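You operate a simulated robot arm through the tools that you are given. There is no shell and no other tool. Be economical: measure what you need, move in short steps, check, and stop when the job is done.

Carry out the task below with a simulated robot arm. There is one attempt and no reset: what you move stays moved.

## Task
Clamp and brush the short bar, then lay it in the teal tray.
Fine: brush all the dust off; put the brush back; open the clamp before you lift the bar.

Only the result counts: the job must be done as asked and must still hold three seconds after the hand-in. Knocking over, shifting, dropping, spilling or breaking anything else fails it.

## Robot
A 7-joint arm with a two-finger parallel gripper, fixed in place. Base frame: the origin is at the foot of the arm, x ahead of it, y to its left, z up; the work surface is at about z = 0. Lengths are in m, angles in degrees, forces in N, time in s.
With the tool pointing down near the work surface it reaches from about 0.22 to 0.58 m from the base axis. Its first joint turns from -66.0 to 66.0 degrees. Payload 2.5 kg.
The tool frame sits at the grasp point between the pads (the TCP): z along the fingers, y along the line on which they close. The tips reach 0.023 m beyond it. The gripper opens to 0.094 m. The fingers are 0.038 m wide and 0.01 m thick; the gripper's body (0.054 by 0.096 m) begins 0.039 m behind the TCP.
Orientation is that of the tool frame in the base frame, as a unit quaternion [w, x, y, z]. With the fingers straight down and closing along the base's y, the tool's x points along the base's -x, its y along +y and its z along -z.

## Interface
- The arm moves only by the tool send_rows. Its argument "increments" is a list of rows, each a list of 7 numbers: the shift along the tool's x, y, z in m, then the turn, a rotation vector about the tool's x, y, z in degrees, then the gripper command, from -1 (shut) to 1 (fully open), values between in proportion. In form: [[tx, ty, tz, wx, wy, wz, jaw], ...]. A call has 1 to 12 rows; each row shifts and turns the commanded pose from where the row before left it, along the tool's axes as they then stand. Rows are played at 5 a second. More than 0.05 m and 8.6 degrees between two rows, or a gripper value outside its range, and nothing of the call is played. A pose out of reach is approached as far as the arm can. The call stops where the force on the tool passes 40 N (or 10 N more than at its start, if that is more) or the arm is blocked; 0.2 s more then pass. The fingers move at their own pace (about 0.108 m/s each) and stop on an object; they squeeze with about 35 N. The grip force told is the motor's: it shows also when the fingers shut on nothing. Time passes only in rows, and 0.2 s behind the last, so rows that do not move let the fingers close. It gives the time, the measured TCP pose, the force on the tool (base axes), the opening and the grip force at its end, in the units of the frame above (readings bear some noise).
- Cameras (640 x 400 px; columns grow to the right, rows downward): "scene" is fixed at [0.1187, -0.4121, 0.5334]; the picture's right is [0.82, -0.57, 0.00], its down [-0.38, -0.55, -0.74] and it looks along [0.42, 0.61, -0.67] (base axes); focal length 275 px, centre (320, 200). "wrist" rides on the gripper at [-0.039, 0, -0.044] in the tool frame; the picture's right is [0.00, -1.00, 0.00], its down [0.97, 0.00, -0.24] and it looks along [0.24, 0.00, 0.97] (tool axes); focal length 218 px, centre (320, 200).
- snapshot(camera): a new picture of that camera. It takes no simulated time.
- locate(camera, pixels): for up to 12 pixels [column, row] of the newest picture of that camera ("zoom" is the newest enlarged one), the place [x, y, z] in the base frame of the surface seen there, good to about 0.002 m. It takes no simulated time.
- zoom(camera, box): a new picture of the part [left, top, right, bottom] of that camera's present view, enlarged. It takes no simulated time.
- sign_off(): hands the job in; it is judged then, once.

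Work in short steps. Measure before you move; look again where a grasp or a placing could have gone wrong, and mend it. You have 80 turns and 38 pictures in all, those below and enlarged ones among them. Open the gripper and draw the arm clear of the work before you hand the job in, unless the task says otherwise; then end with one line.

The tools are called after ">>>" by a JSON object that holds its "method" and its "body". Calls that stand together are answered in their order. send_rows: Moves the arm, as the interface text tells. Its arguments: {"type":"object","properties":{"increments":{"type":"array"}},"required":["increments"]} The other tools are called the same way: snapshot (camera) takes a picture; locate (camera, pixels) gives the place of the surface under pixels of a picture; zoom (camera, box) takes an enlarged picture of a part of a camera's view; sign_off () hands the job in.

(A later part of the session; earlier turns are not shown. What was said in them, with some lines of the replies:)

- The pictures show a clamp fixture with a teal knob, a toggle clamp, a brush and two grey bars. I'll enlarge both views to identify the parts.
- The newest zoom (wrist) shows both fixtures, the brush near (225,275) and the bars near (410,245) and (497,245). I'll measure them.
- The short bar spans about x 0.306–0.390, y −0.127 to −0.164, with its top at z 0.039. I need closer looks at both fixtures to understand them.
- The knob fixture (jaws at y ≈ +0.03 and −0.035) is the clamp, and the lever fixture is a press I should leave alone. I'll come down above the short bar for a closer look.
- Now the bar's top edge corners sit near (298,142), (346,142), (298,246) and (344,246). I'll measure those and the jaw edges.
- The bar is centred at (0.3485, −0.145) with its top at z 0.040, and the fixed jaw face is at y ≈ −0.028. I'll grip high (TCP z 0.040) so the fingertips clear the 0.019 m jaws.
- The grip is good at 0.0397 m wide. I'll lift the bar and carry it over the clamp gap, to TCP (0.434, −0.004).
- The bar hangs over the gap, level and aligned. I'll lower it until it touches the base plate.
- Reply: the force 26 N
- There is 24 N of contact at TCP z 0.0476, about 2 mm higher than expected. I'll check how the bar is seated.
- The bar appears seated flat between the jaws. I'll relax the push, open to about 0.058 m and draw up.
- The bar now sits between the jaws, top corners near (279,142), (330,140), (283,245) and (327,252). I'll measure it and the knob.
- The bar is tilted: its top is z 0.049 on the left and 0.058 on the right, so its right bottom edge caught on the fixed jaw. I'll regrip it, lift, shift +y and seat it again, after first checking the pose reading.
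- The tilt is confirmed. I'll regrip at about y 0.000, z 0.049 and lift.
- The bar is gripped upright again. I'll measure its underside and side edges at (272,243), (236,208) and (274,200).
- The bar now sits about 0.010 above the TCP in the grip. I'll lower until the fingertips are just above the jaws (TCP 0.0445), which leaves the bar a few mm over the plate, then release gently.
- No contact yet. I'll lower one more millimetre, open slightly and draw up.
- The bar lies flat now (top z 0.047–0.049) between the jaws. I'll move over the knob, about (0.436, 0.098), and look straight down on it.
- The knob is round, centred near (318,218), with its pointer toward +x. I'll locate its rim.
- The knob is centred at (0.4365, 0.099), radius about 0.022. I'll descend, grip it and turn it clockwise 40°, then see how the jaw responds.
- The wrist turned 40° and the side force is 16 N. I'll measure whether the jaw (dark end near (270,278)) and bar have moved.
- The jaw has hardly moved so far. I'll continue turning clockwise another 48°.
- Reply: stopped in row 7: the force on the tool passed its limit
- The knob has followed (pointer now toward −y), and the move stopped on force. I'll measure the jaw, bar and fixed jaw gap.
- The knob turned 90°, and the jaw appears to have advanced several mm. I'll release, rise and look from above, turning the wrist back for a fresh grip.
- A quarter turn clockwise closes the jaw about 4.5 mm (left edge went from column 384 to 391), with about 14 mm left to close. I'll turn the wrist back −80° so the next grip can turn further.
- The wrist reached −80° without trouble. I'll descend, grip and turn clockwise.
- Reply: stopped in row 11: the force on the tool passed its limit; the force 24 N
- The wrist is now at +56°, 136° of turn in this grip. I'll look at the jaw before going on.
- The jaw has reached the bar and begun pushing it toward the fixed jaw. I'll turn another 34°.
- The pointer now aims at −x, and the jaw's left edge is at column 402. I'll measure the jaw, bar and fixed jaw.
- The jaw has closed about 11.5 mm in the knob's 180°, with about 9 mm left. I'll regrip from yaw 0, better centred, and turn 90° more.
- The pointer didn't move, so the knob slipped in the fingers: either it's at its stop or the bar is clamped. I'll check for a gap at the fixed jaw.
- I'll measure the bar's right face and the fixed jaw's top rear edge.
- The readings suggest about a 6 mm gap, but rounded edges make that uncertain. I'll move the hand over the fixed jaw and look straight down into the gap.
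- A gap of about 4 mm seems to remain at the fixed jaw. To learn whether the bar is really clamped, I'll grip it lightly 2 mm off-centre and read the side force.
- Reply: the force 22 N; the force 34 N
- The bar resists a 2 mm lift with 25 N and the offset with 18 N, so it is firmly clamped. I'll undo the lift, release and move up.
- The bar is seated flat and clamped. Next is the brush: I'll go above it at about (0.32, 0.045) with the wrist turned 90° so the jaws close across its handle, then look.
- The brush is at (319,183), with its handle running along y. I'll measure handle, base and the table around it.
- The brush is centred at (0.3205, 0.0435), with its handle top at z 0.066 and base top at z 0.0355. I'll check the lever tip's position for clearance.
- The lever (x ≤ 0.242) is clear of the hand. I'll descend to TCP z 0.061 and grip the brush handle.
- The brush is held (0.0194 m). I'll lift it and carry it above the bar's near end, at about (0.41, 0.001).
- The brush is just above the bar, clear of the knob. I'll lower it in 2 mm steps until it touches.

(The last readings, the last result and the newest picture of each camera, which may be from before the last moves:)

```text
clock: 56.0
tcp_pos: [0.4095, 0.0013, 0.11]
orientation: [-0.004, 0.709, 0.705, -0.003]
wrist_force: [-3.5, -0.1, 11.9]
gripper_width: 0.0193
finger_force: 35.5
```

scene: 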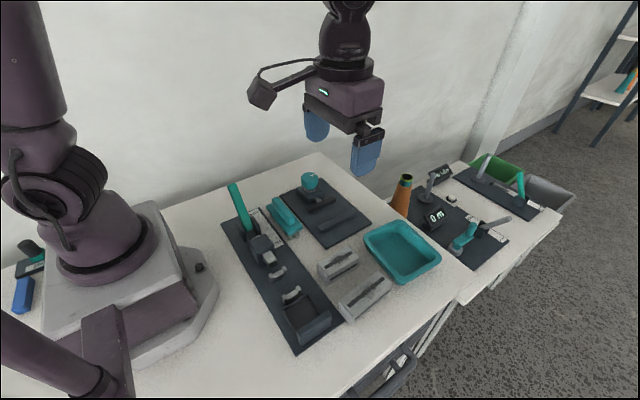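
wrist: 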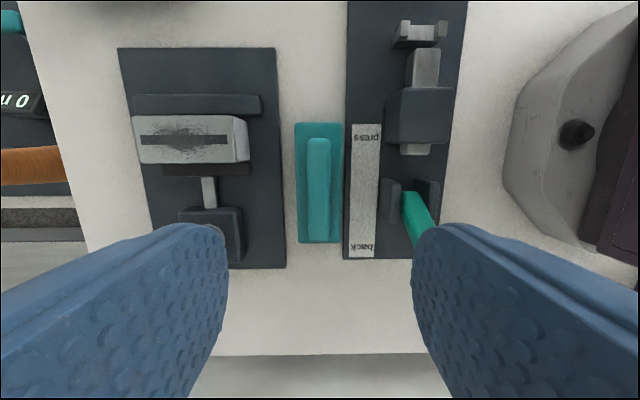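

Contact at about 12 N. I'll sweep gently along the bar in +x and back.

>>> {"method": "send_rows", "body": {"increments": [[0, 0.015, 0, 0, 0, 0, -1], [0, 0.015, 0, 0, 0, 0, -1], [0, 0.015, 0, 0, 0, 0, -1], [0, 0.015, 0, 0, 0, 0, -1], [0, 0.01, 0, 0, 0, 0, -1], [0, -0.015, 0, 0, 0, 0, -1], [0, -0.015, 0, 0, 0, 0, -1], [0, -0.015, 0, 0, 0, 0, -1], [0, -0.015, 0, 0, 0, 0, -1], [0, -0.015, 0, 0, 0, 0, -1], [0, -0.01, 0, 0, 0, 0, -1]]}}

>>> {"method": "send_rows", "body": {"increments": [[0, 0.015, 0, 0, 0, 0, -1], [0, 0.015, 0, 0, 0, 0, -1], [0, 0.015, 0, 0, 0, 0, -1], [0, 0.015, 0, 0, 0, 0, -1], [0, 0.015, 0, 0, 0, 0, -1], [0, 0.01, 0, 0, 0, 0, -1], [0, 0, 0, 0, 0, 0, -1]]}}

>>> {"method": "zoom", "body": {"camera": "scene", "box": [270, 150, 390, 235]}}

```text
clock: 58.4
tcp_pos: [0.395, 0.0008, 0.1101]
orientation: [-0.004, 0.71, 0.705, -0.005]
wrist_force: [0.7, 0.3, 0.7]
gripper_width: 0.0195
finger_force: 34.5
```

```text
clock: 60.0
tcp_pos: [0.4802, -0.0012, 0.1096]
orientation: [-0.005, 0.708, 0.706, -0.004]
wrist_force: [-2.8, 0.6, 8.9]
gripper_width: 0.0196
finger_force: 35.5
```

```text
4.71 times, centred on (330, 192) of scene
```

zoom: 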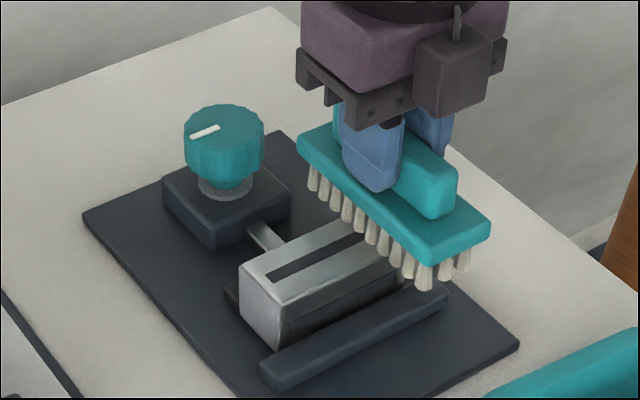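

The visible part of the bar looks clean. I'll add another back-and-forth with 1 mm more pressure, then lift and look at the whole top.

>>> {"method": "send_rows", "body": {"increments": [[0, -0.015, 0.001, 0, 0, 0, -1], [0, -0.015, 0, 0, 0, 0, -1], [0, -0.015, 0, 0, 0, 0, -1], [0, -0.015, 0, 0, 0, 0, -1], [0, -0.015, 0, 0, 0, 0, -1], [0, -0.01, 0, 0, 0, 0, -1], [0, 0.015, 0, 0, 0, 0, -1], [0, 0.02, 0, 0, 0, 0, -1], [0, 0.02, 0, 0, 0, 0, -1], [0, 0.02, 0, 0, 0, 0, -1], [0, 0.01, 0, 0, 0, 0, -1]]}}

>>> {"method": "send_rows", "body": {"increments": [[0, 0, -0.03, 0, 0, 0, -1], [0, 0, -0.02, 0, 0, 0, -1], [0, -0.04, 0, 0, 0, 0, -1], [0, -0.04, 0, 0, 0, 0, -1], [0, -0.04, 0, 0, 0, 0, -1], [0, -0.03, 0, 0, 0, 0, -1], [0, 0, 0, 0, 0, 0, -1], [0, 0, 0, 0, 0, 0, -1]]}}

>>> {"method": "zoom", "body": {"camera": "scene", "box": [280, 160, 380, 235]}}

```text
clock: 62.4
tcp_pos: [0.4788, 0.0019, 0.1086]
orientation: [-0.005, 0.709, 0.705, -0.004]
wrist_force: [-8.3, 0.9, 27.0]
gripper_width: 0.02
finger_force: 35.0
```

```text
clock: 64.2
tcp_pos: [0.3285, 0.0033, 0.1605]
orientation: [-0.004, 0.709, 0.706, -0.005]
wrist_force: [-0.3, 0.4, -1.8]
gripper_width: 0.0195
finger_force: 35.1
```

```text
5.33 times, centred on (330, 198) of scene
```

zoom: 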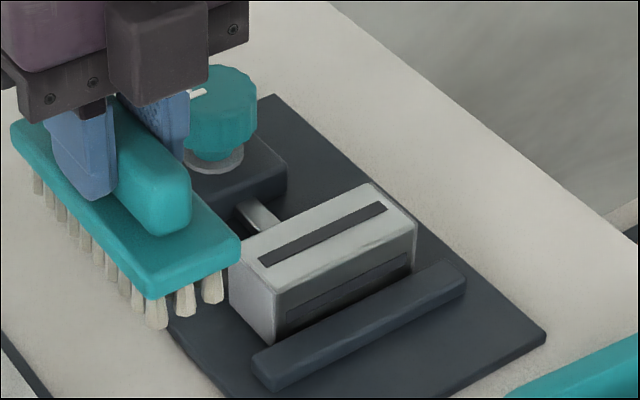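

The bar is clean. I'll return the brush to its original spot by reversing the commanded offsets (−0.010 x, +0.0435 y, down).

>>> {"method": "send_rows", "body": {"increments": [[0.022, -0.005, 0, 0, 0, 0, -1], [0.0215, -0.005, 0, 0, 0, 0, -1], [0, 0, 0.045, 0, 0, 0, -1], [0, 0, 0.04, 0, 0, 0, -1], [0, 0, 0.01, 0, 0, 0, -1], [0, 0, 0.003, 0, 0, 0, -1], [0, 0, 0, 0, 0, 0, -1]]}}

```text
clock: 65.8
tcp_pos: [0.3194, 0.0445, 0.0629]
orientation: [-0.004, 0.709, 0.705, -0.005]
wrist_force: [-0.1, -0.1, -0.8]
gripper_width: 0.0197
finger_force: 34.5
```

One more millimetre down to touch, then I'll release and rise.

>>> {"method": "send_rows", "body": {"increments": [[0, 0, 0.001, 0, 0, 0, -1], [0, 0, 0, 0, 0, 0, -1], [0, 0, 0, 0, 0, 0, 0.0], [0, 0, 0, 0, 0, 0, 0.0], [0, 0, -0.04, 0, 0, 0, 0.0], [0, 0, -0.05, 0, 0, 0, 0.0], [0, 0, -0.045, 0, 0, 0, 0.4], [0, 0, 0, 0, 0, 0, 0.4]]}}

>>> {"method": "snapshot", "body": {"camera": "wrist"}}

```text
clock: 67.6
tcp_pos: [0.3201, 0.0435, 0.1986]
orientation: [-0.004, 0.709, 0.705, -0.004]
wrist_force: [0.4, -0.7, 0.5]
gripper_width: 0.0656
finger_force: 0.0
```

```text
9 pictures are left
```

wrist: 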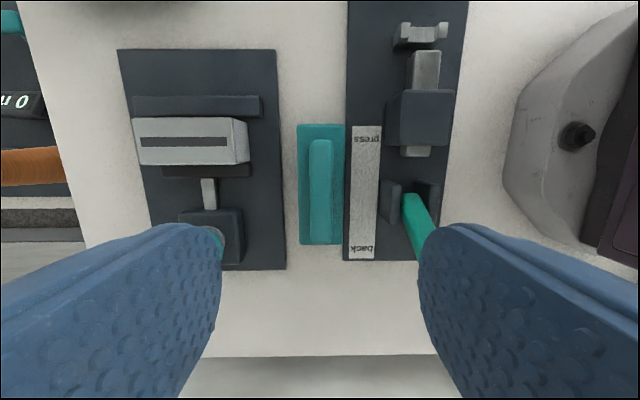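

The brush is back in place and the bar is clean. Now I'll go to the knob with the wrist still at +90° and open the clamp counter-clockwise.

>>> {"method": "send_rows", "body": {"increments": [[0.0187, 0.0387, 0, 0, 0, 0, 0.5], [0.0187, 0.0387, 0, 0, 0, 0, 0.5], [0.0187, 0.0387, 0, 0, 0, 0, 0.5], [0, 0, 0.045, 0, 0, 0, 0.5], [0, 0, 0.045, 0, 0, 0, 0.5], [0, 0, 0.044, 0, 0, 0, 0.5], [0, 0, 0, 0, 0, 0, 0.5], [0, 0, 0, 0, 0, 0, -1], [0, 0, 0, 0, 0, 0, -1], [0, 0, 0, 0, 0, 0, -1]]}}

>>> {"method": "send_rows", "body": {"increments": [[0, 0, 0, 0, 0, -7.5, -1], [0, 0, 0, 0, 0, -7.5, -1], [0, 0, 0, 0, 0, -7.5, -1], [0, 0, 0, 0, 0, -7.5, -1], [0, 0, 0, 0, 0, -7.5, -1], [0, 0, 0, 0, 0, -7.5, -1], [0, 0, 0, 0, 0, -7.5, -1], [0, 0, 0, 0, 0, -7.5, -1], [0, 0, 0, 0, 0, -7.5, -1], [0, 0, 0, 0, 0, -7.5, -1], [0, 0, 0, 0, 0, -7.5, -1], [0, 0, 0, 0, 0, -7.5, -1]]}}

```text
clock: 69.8
tcp_pos: [0.4344, 0.1, 0.0598]
orientation: [-0.003, 0.709, 0.705, -0.003]
wrist_force: [24.1, 2.1, -24.3]
gripper_width: 0.0477
finger_force: 44.9
```

```text
clock: 72.4
tcp_pos: [0.4356, 0.0994, 0.06]
orientation: [-0.005, 0.002, 1.0, 0.0]
wrist_force: [13.9, 1.9, -16.1]
gripper_width: 0.0477
finger_force: 44.7
```

That is 90° counter-clockwise. I'll check whether the knob and jaw followed.

>>> {"method": "zoom", "body": {"camera": "scene", "box": [270, 150, 370, 225]}}

```text
5.33 times, centred on (320, 188) of scene
```

zoom: 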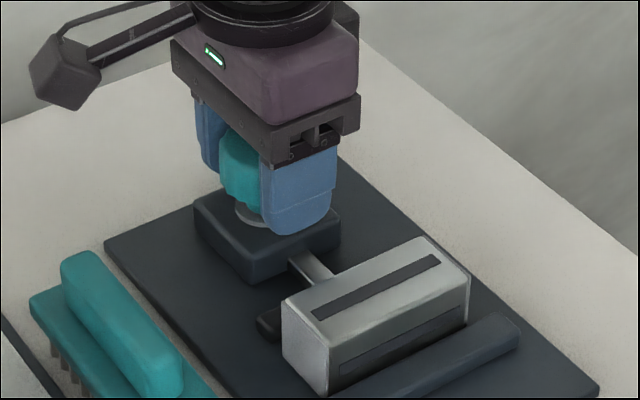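

The jaw has drawn back from the bar. I'll turn another 85° to bring it back to the open position.

>>> {"method": "send_rows", "body": {"increments": [[0, 0, 0, 0, 0, -7.5, -1], [0, 0, 0, 0, 0, -7.5, -1], [0, 0, 0, 0, 0, -7.5, -1], [0, 0, 0, 0, 0, -7.5, -1], [0, 0, 0, 0, 0, -7.5, -1], [0, 0, 0, 0, 0, -7.5, -1], [0, 0, 0, 0, 0, -7.5, -1], [0, 0, 0, 0, 0, -7.5, -1], [0, 0, 0, 0, 0, -7.5, -1], [0, 0, 0, 0, 0, -7.5, -1], [0, 0, 0, 0, 0, -7.5, -1], [0, 0, 0, 0, 0, -5, -1]]}}

>>> {"method": "send_rows", "body": {"increments": [[0, 0, 0, 0, 0, 0, 0.5], [0, 0, 0, 0, 0, 0, 0.5], [0, 0, -0.04, 0, 0, 0, 0.5], [0, 0, -0.04, 0, 0, 0, 0.5], [0, 0, 0, 0, 0, 8.5, 0.5], [0, 0, 0, 0, 0, 8.5, 0.5], [0, 0, 0, 0, 0, 8.5, 0.5], [0, 0, 0, 0, 0, 8.5, 0.5], [0, 0, 0, 0, 0, 8.5, 0.5], [0, 0, 0, 0, 0, 8.5, 0.5], [0, 0, 0, 0, 0, 8.5, 0.5], [0, 0, 0, 0, 0, 8.5, 0.5]]}}

>>> {"method": "send_rows", "body": {"increments": [[0, 0, 0, 0, 0, 8.5, 0.5], [0, 0, 0, 0, 0, 8.5, 0.5], [0, 0, 0, 0, 0, 2.5, 0.5], [0, -0.045, -0.02, 0, 0, 0, 0.5], [0, -0.045, 0, 0, 0, 0, 0.5], [0, -0.009, 0, 0, 0, 0, 0.5], [0, 0, 0, 0, 0, 0, 0.5], [0, 0, 0, 0, 0, 0, 0.5]]}}

>>> {"method": "snapshot", "body": {"camera": "wrist"}}

```text
clock: 75.0
tcp_pos: [0.4355, 0.1001, 0.0603]
orientation: [-0.004, -0.69, 0.724, 0.005]
wrist_force: [-4.2, -2.8, 13.1]
gripper_width: 0.0477
finger_force: 45.6
```

```text
clock: 77.6
tcp_pos: [0.4358, 0.1, 0.1391]
orientation: [-0.006, -0.165, 0.986, 0.001]
wrist_force: [0.3, -0.2, -0.3]
gripper_width: 0.0706
finger_force: 0.1
```

```text
clock: 79.4
tcp_pos: [0.4355, 0.0016, 0.1583]
orientation: [-0.006, 0.003, 1.0, 0.0]
wrist_force: [0.2, 0.3, -0.1]
gripper_width: 0.0704
finger_force: 0.1
```

```text
7 pictures are left
```

wrist: 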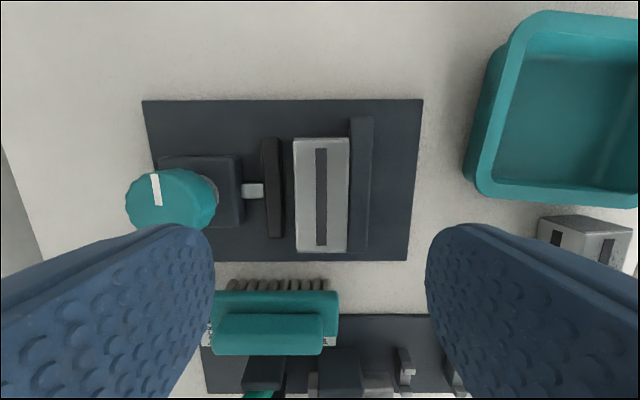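

The clamp is fully open (pointer back at +x) and the bar is clean. I'll measure the bar's top and the tray.

>>> {"method": "locate", "body": {"camera": "wrist", "pixels": [[297, 142], [345, 142], [300, 246], [344, 246], [321, 195], [490, 120], [500, 182], [630, 195], [560, 25], [525, 170], [545, 60], [625, 120]]}}

```text
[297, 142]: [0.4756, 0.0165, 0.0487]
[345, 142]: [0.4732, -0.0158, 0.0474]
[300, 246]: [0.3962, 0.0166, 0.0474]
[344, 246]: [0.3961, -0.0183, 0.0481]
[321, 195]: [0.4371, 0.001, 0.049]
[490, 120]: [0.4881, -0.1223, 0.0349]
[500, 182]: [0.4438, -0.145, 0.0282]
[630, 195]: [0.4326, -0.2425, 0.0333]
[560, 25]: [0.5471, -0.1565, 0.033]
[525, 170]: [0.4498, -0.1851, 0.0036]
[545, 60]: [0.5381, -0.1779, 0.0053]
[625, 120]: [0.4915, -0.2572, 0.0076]
```

The bar is centred at (0.4355, −0.0005). I'll descend to TCP z 0.046, grip it and lift straight up.

>>> {"method": "send_rows", "body": {"increments": [[0, -0.001, 0.045, 0, 0, 0, 0.4], [0, 0, 0.045, 0, 0, 0, 0.4], [0, 0, 0.0225, 0, 0, 0, 0.4], [0, 0, 0, 0, 0, 0, 0.4], [0, 0, 0, 0, 0, 0, -1], [0, 0, 0, 0, 0, 0, -1], [0, 0, 0, 0, 0, 0, -1], [0, 0, -0.02, 0, 0, 0, -1], [0, 0, -0.04, 0, 0, 0, -1], [0, 0, -0.045, 0, 0, 0, -1], [0, 0, 0, 0, 0, 0, -1]]}}

```text
clock: 81.8
tcp_pos: [0.4366, 0.0018, 0.1557]
orientation: [-0.006, 0.003, 1.0, 0.0]
wrist_force: [0.7, 0.7, -1.3]
gripper_width: 0.0395
finger_force: 35.3
```

The bar is held at 0.0395 m and lifted freely. I'll carry it to above the tray centre, about (0.494, −0.197), and look.

>>> {"method": "send_rows", "body": {"increments": [[-0.0116, -0.0396, 0, 0, 0, 0, -1], [-0.0116, -0.0396, 0, 0, 0, 0, -1], [-0.0116, -0.0396, 0, 0, 0, 0, -1], [-0.0116, -0.0396, 0, 0, 0, 0, -1], [-0.0116, -0.0396, 0, 0, 0, 0, -1], [0, 0, 0, 0, 0, 0, -1], [0, 0, 0, 0, 0, 0, -1]]}}

>>> {"method": "snapshot", "body": {"camera": "wrist"}}

```text
clock: 83.4
tcp_pos: [0.4925, -0.1981, 0.1523]
orientation: [-0.007, 0.003, 1.0, 0.0]
wrist_force: [0.0, 0.9, -1.6]
gripper_width: 0.0397
finger_force: 34.7
```

```text
6 pictures are left
```

wrist: 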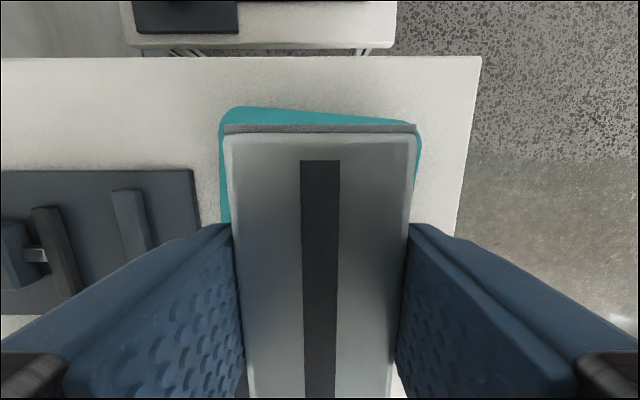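

The bar hides the tray in this view, so I'll use the scene camera to measure the tray's rim.

>>> {"method": "zoom", "body": {"camera": "scene", "box": [340, 170, 460, 300]}}

```text
3.08 times, centred on (400, 235) of scene
```

zoom: 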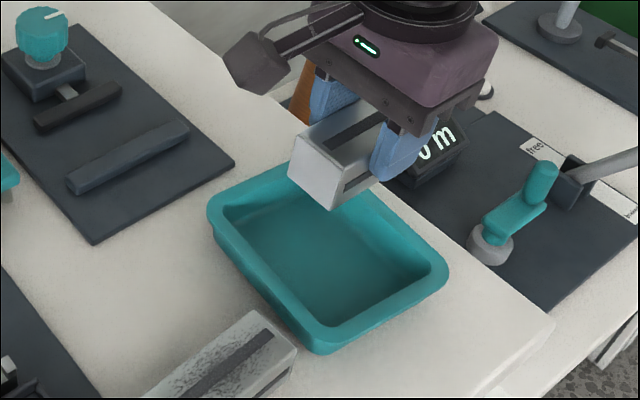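

>>> {"method": "locate", "body": {"camera": "zoom", "pixels": [[216, 208], [330, 342], [440, 268], [265, 240], [335, 300], [400, 265], [345, 215], [300, 250], [318, 322], [428, 268], [290, 185], [235, 212]]}}

```text
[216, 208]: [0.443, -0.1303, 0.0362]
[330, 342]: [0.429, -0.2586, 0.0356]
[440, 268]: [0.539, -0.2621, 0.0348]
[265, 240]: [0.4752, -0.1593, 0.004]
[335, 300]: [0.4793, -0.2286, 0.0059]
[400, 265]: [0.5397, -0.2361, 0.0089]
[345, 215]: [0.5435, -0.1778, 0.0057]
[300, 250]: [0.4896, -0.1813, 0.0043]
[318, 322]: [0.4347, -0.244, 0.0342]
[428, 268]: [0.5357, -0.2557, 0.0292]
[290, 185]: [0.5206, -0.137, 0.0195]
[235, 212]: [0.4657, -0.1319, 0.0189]
```

The tray's floor spans about x 0.447–0.542 and y −0.14 to −0.25, so there's more room along y. I'll turn the bar 90° at this height first.

>>> {"method": "send_rows", "body": {"increments": [[0, 0, 0, 0, 0, 8.2, -1], [0, 0, 0, 0, 0, 8.2, -1], [0, 0, 0, 0, 0, 8.2, -1], [0, 0, 0, 0, 0, 8.2, -1], [0, 0, 0, 0, 0, 8.2, -1], [0, 0, 0, 0, 0, 8.2, -1], [0, 0, 0, 0, 0, 8.2, -1], [0, 0, 0, 0, 0, 8.2, -1], [0, 0, 0, 0, 0, 8.2, -1], [0, 0, 0, 0, 0, 8.2, -1], [0, 0, 0, 0, 0, 8, -1], [0, 0, 0, 0, 0, 0, -1]]}}

>>> {"method": "send_rows", "body": {"increments": [[0, 0, 0.04, 0, 0, 0, -1], [0, 0, 0.03, 0, 0, 0, -1], [0, 0, 0, 0, 0, 0, -1]]}}

>>> {"method": "zoom", "body": {"camera": "scene", "box": [340, 170, 460, 300]}}

```text
clock: 86.0
tcp_pos: [0.4928, -0.1985, 0.1521]
orientation: [-0.005, 0.709, 0.705, -0.004]
wrist_force: [-0.3, 0.1, -2.1]
gripper_width: 0.0397
finger_force: 34.9
```

```text
clock: 86.8
tcp_pos: [0.4911, -0.1985, 0.0828]
orientation: [-0.005, 0.709, 0.705, -0.003]
wrist_force: [-0.5, 0.2, -0.5]
gripper_width: 0.0395
finger_force: 34.2
```

```text
3.08 times, centred on (400, 235) of scene
```

zoom: 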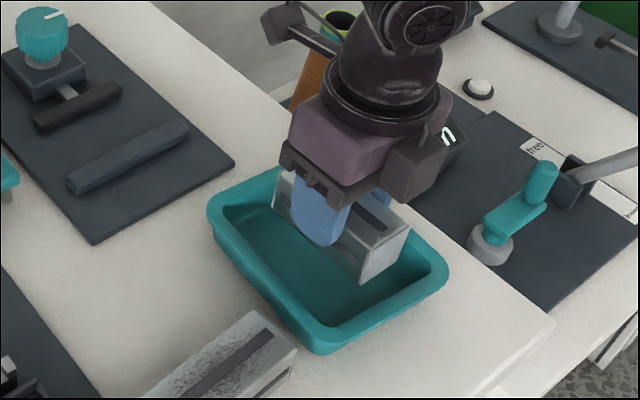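

The bar lies above the tray, inside its rim. I'll lower it gently to the floor.

>>> {"method": "send_rows", "body": {"increments": [[0, 0, 0.02, 0, 0, 0, -1], [0, 0, 0.014, 0, 0, 0, -1], [0, 0, 0.003, 0, 0, 0, -1], [0, 0, 0, 0, 0, 0, -1]]}}

```text
clock: 87.8
tcp_pos: [0.4928, -0.1987, 0.0457]
orientation: [-0.004, 0.709, 0.705, -0.004]
wrist_force: [1.4, 0.0, -0.8]
gripper_width: 0.0396
finger_force: 35.0
```

No contact yet, so I'll go down in 1 mm steps.

>>> {"method": "send_rows", "body": {"increments": [[0, 0, 0.001, 0, 0, 0, -1], [0, 0, 0.001, 0, 0, 0, -1], [0, 0, 0, 0, 0, 0, -1]]}}

```text
clock: 88.6
tcp_pos: [0.4925, -0.1986, 0.0446]
orientation: [-0.004, 0.709, 0.705, -0.004]
wrist_force: [-3.0, -0.3, 8.6]
gripper_width: 0.0395
finger_force: 34.6
```

Contact at about 9 N: the bar is on the tray floor. I'll open modestly, so the fingers stay off the tray walls, and withdraw upward.

>>> {"method": "send_rows", "body": {"increments": [[0, 0, 0, 0, 0, 0, 0.2], [0, 0, 0, 0, 0, 0, 0.2], [0, 0, -0.03, 0, 0, 0, 0.2], [0, 0, -0.045, 0, 0, 0, 0.2], [0, 0, -0.05, 0, 0, 0, 0.5], [0, 0, -0.05, 0, 0, 0, 0.5], [-0.04, -0.03, 0, 0, 0, 0, 0.5], [0, 0, 0, 0, 0, 0, 0.5], [0, 0, 0, 0, 0, 0, 0.5]]}}

>>> {"method": "snapshot", "body": {"camera": "scene"}}

>>> {"method": "snapshot", "body": {"camera": "wrist"}}

```text
clock: 90.6
tcp_pos: [0.4637, -0.24, 0.2182]
orientation: [-0.004, 0.709, 0.705, -0.004]
wrist_force: [0.3, 0.5, 1.0]
gripper_width: 0.0707
finger_force: 0.2
```

```text
3 pictures are left
```

scene: 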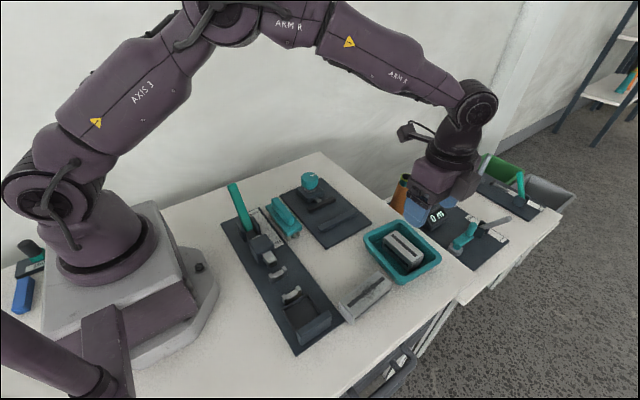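

```text
2 pictures are left
```

wrist: 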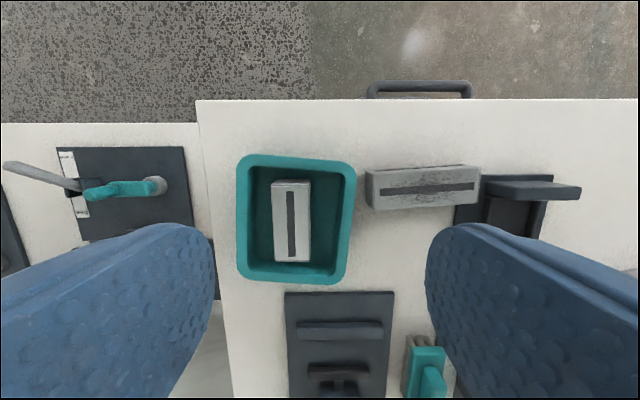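

The clean bar lies flat in the teal tray at (291,220). The brush is back, the clamp is open, the long bar is untouched and the open hand is well clear at z 0.22, so I'm handing in.

>>> {"method": "sign_off", "body": {}}

```text
The job is handed in.
```

The short bar was clamped and brushed clean, the brush put back, the clamp opened before lifting, and the bar laid flat in the teal tray; the job is handed in.
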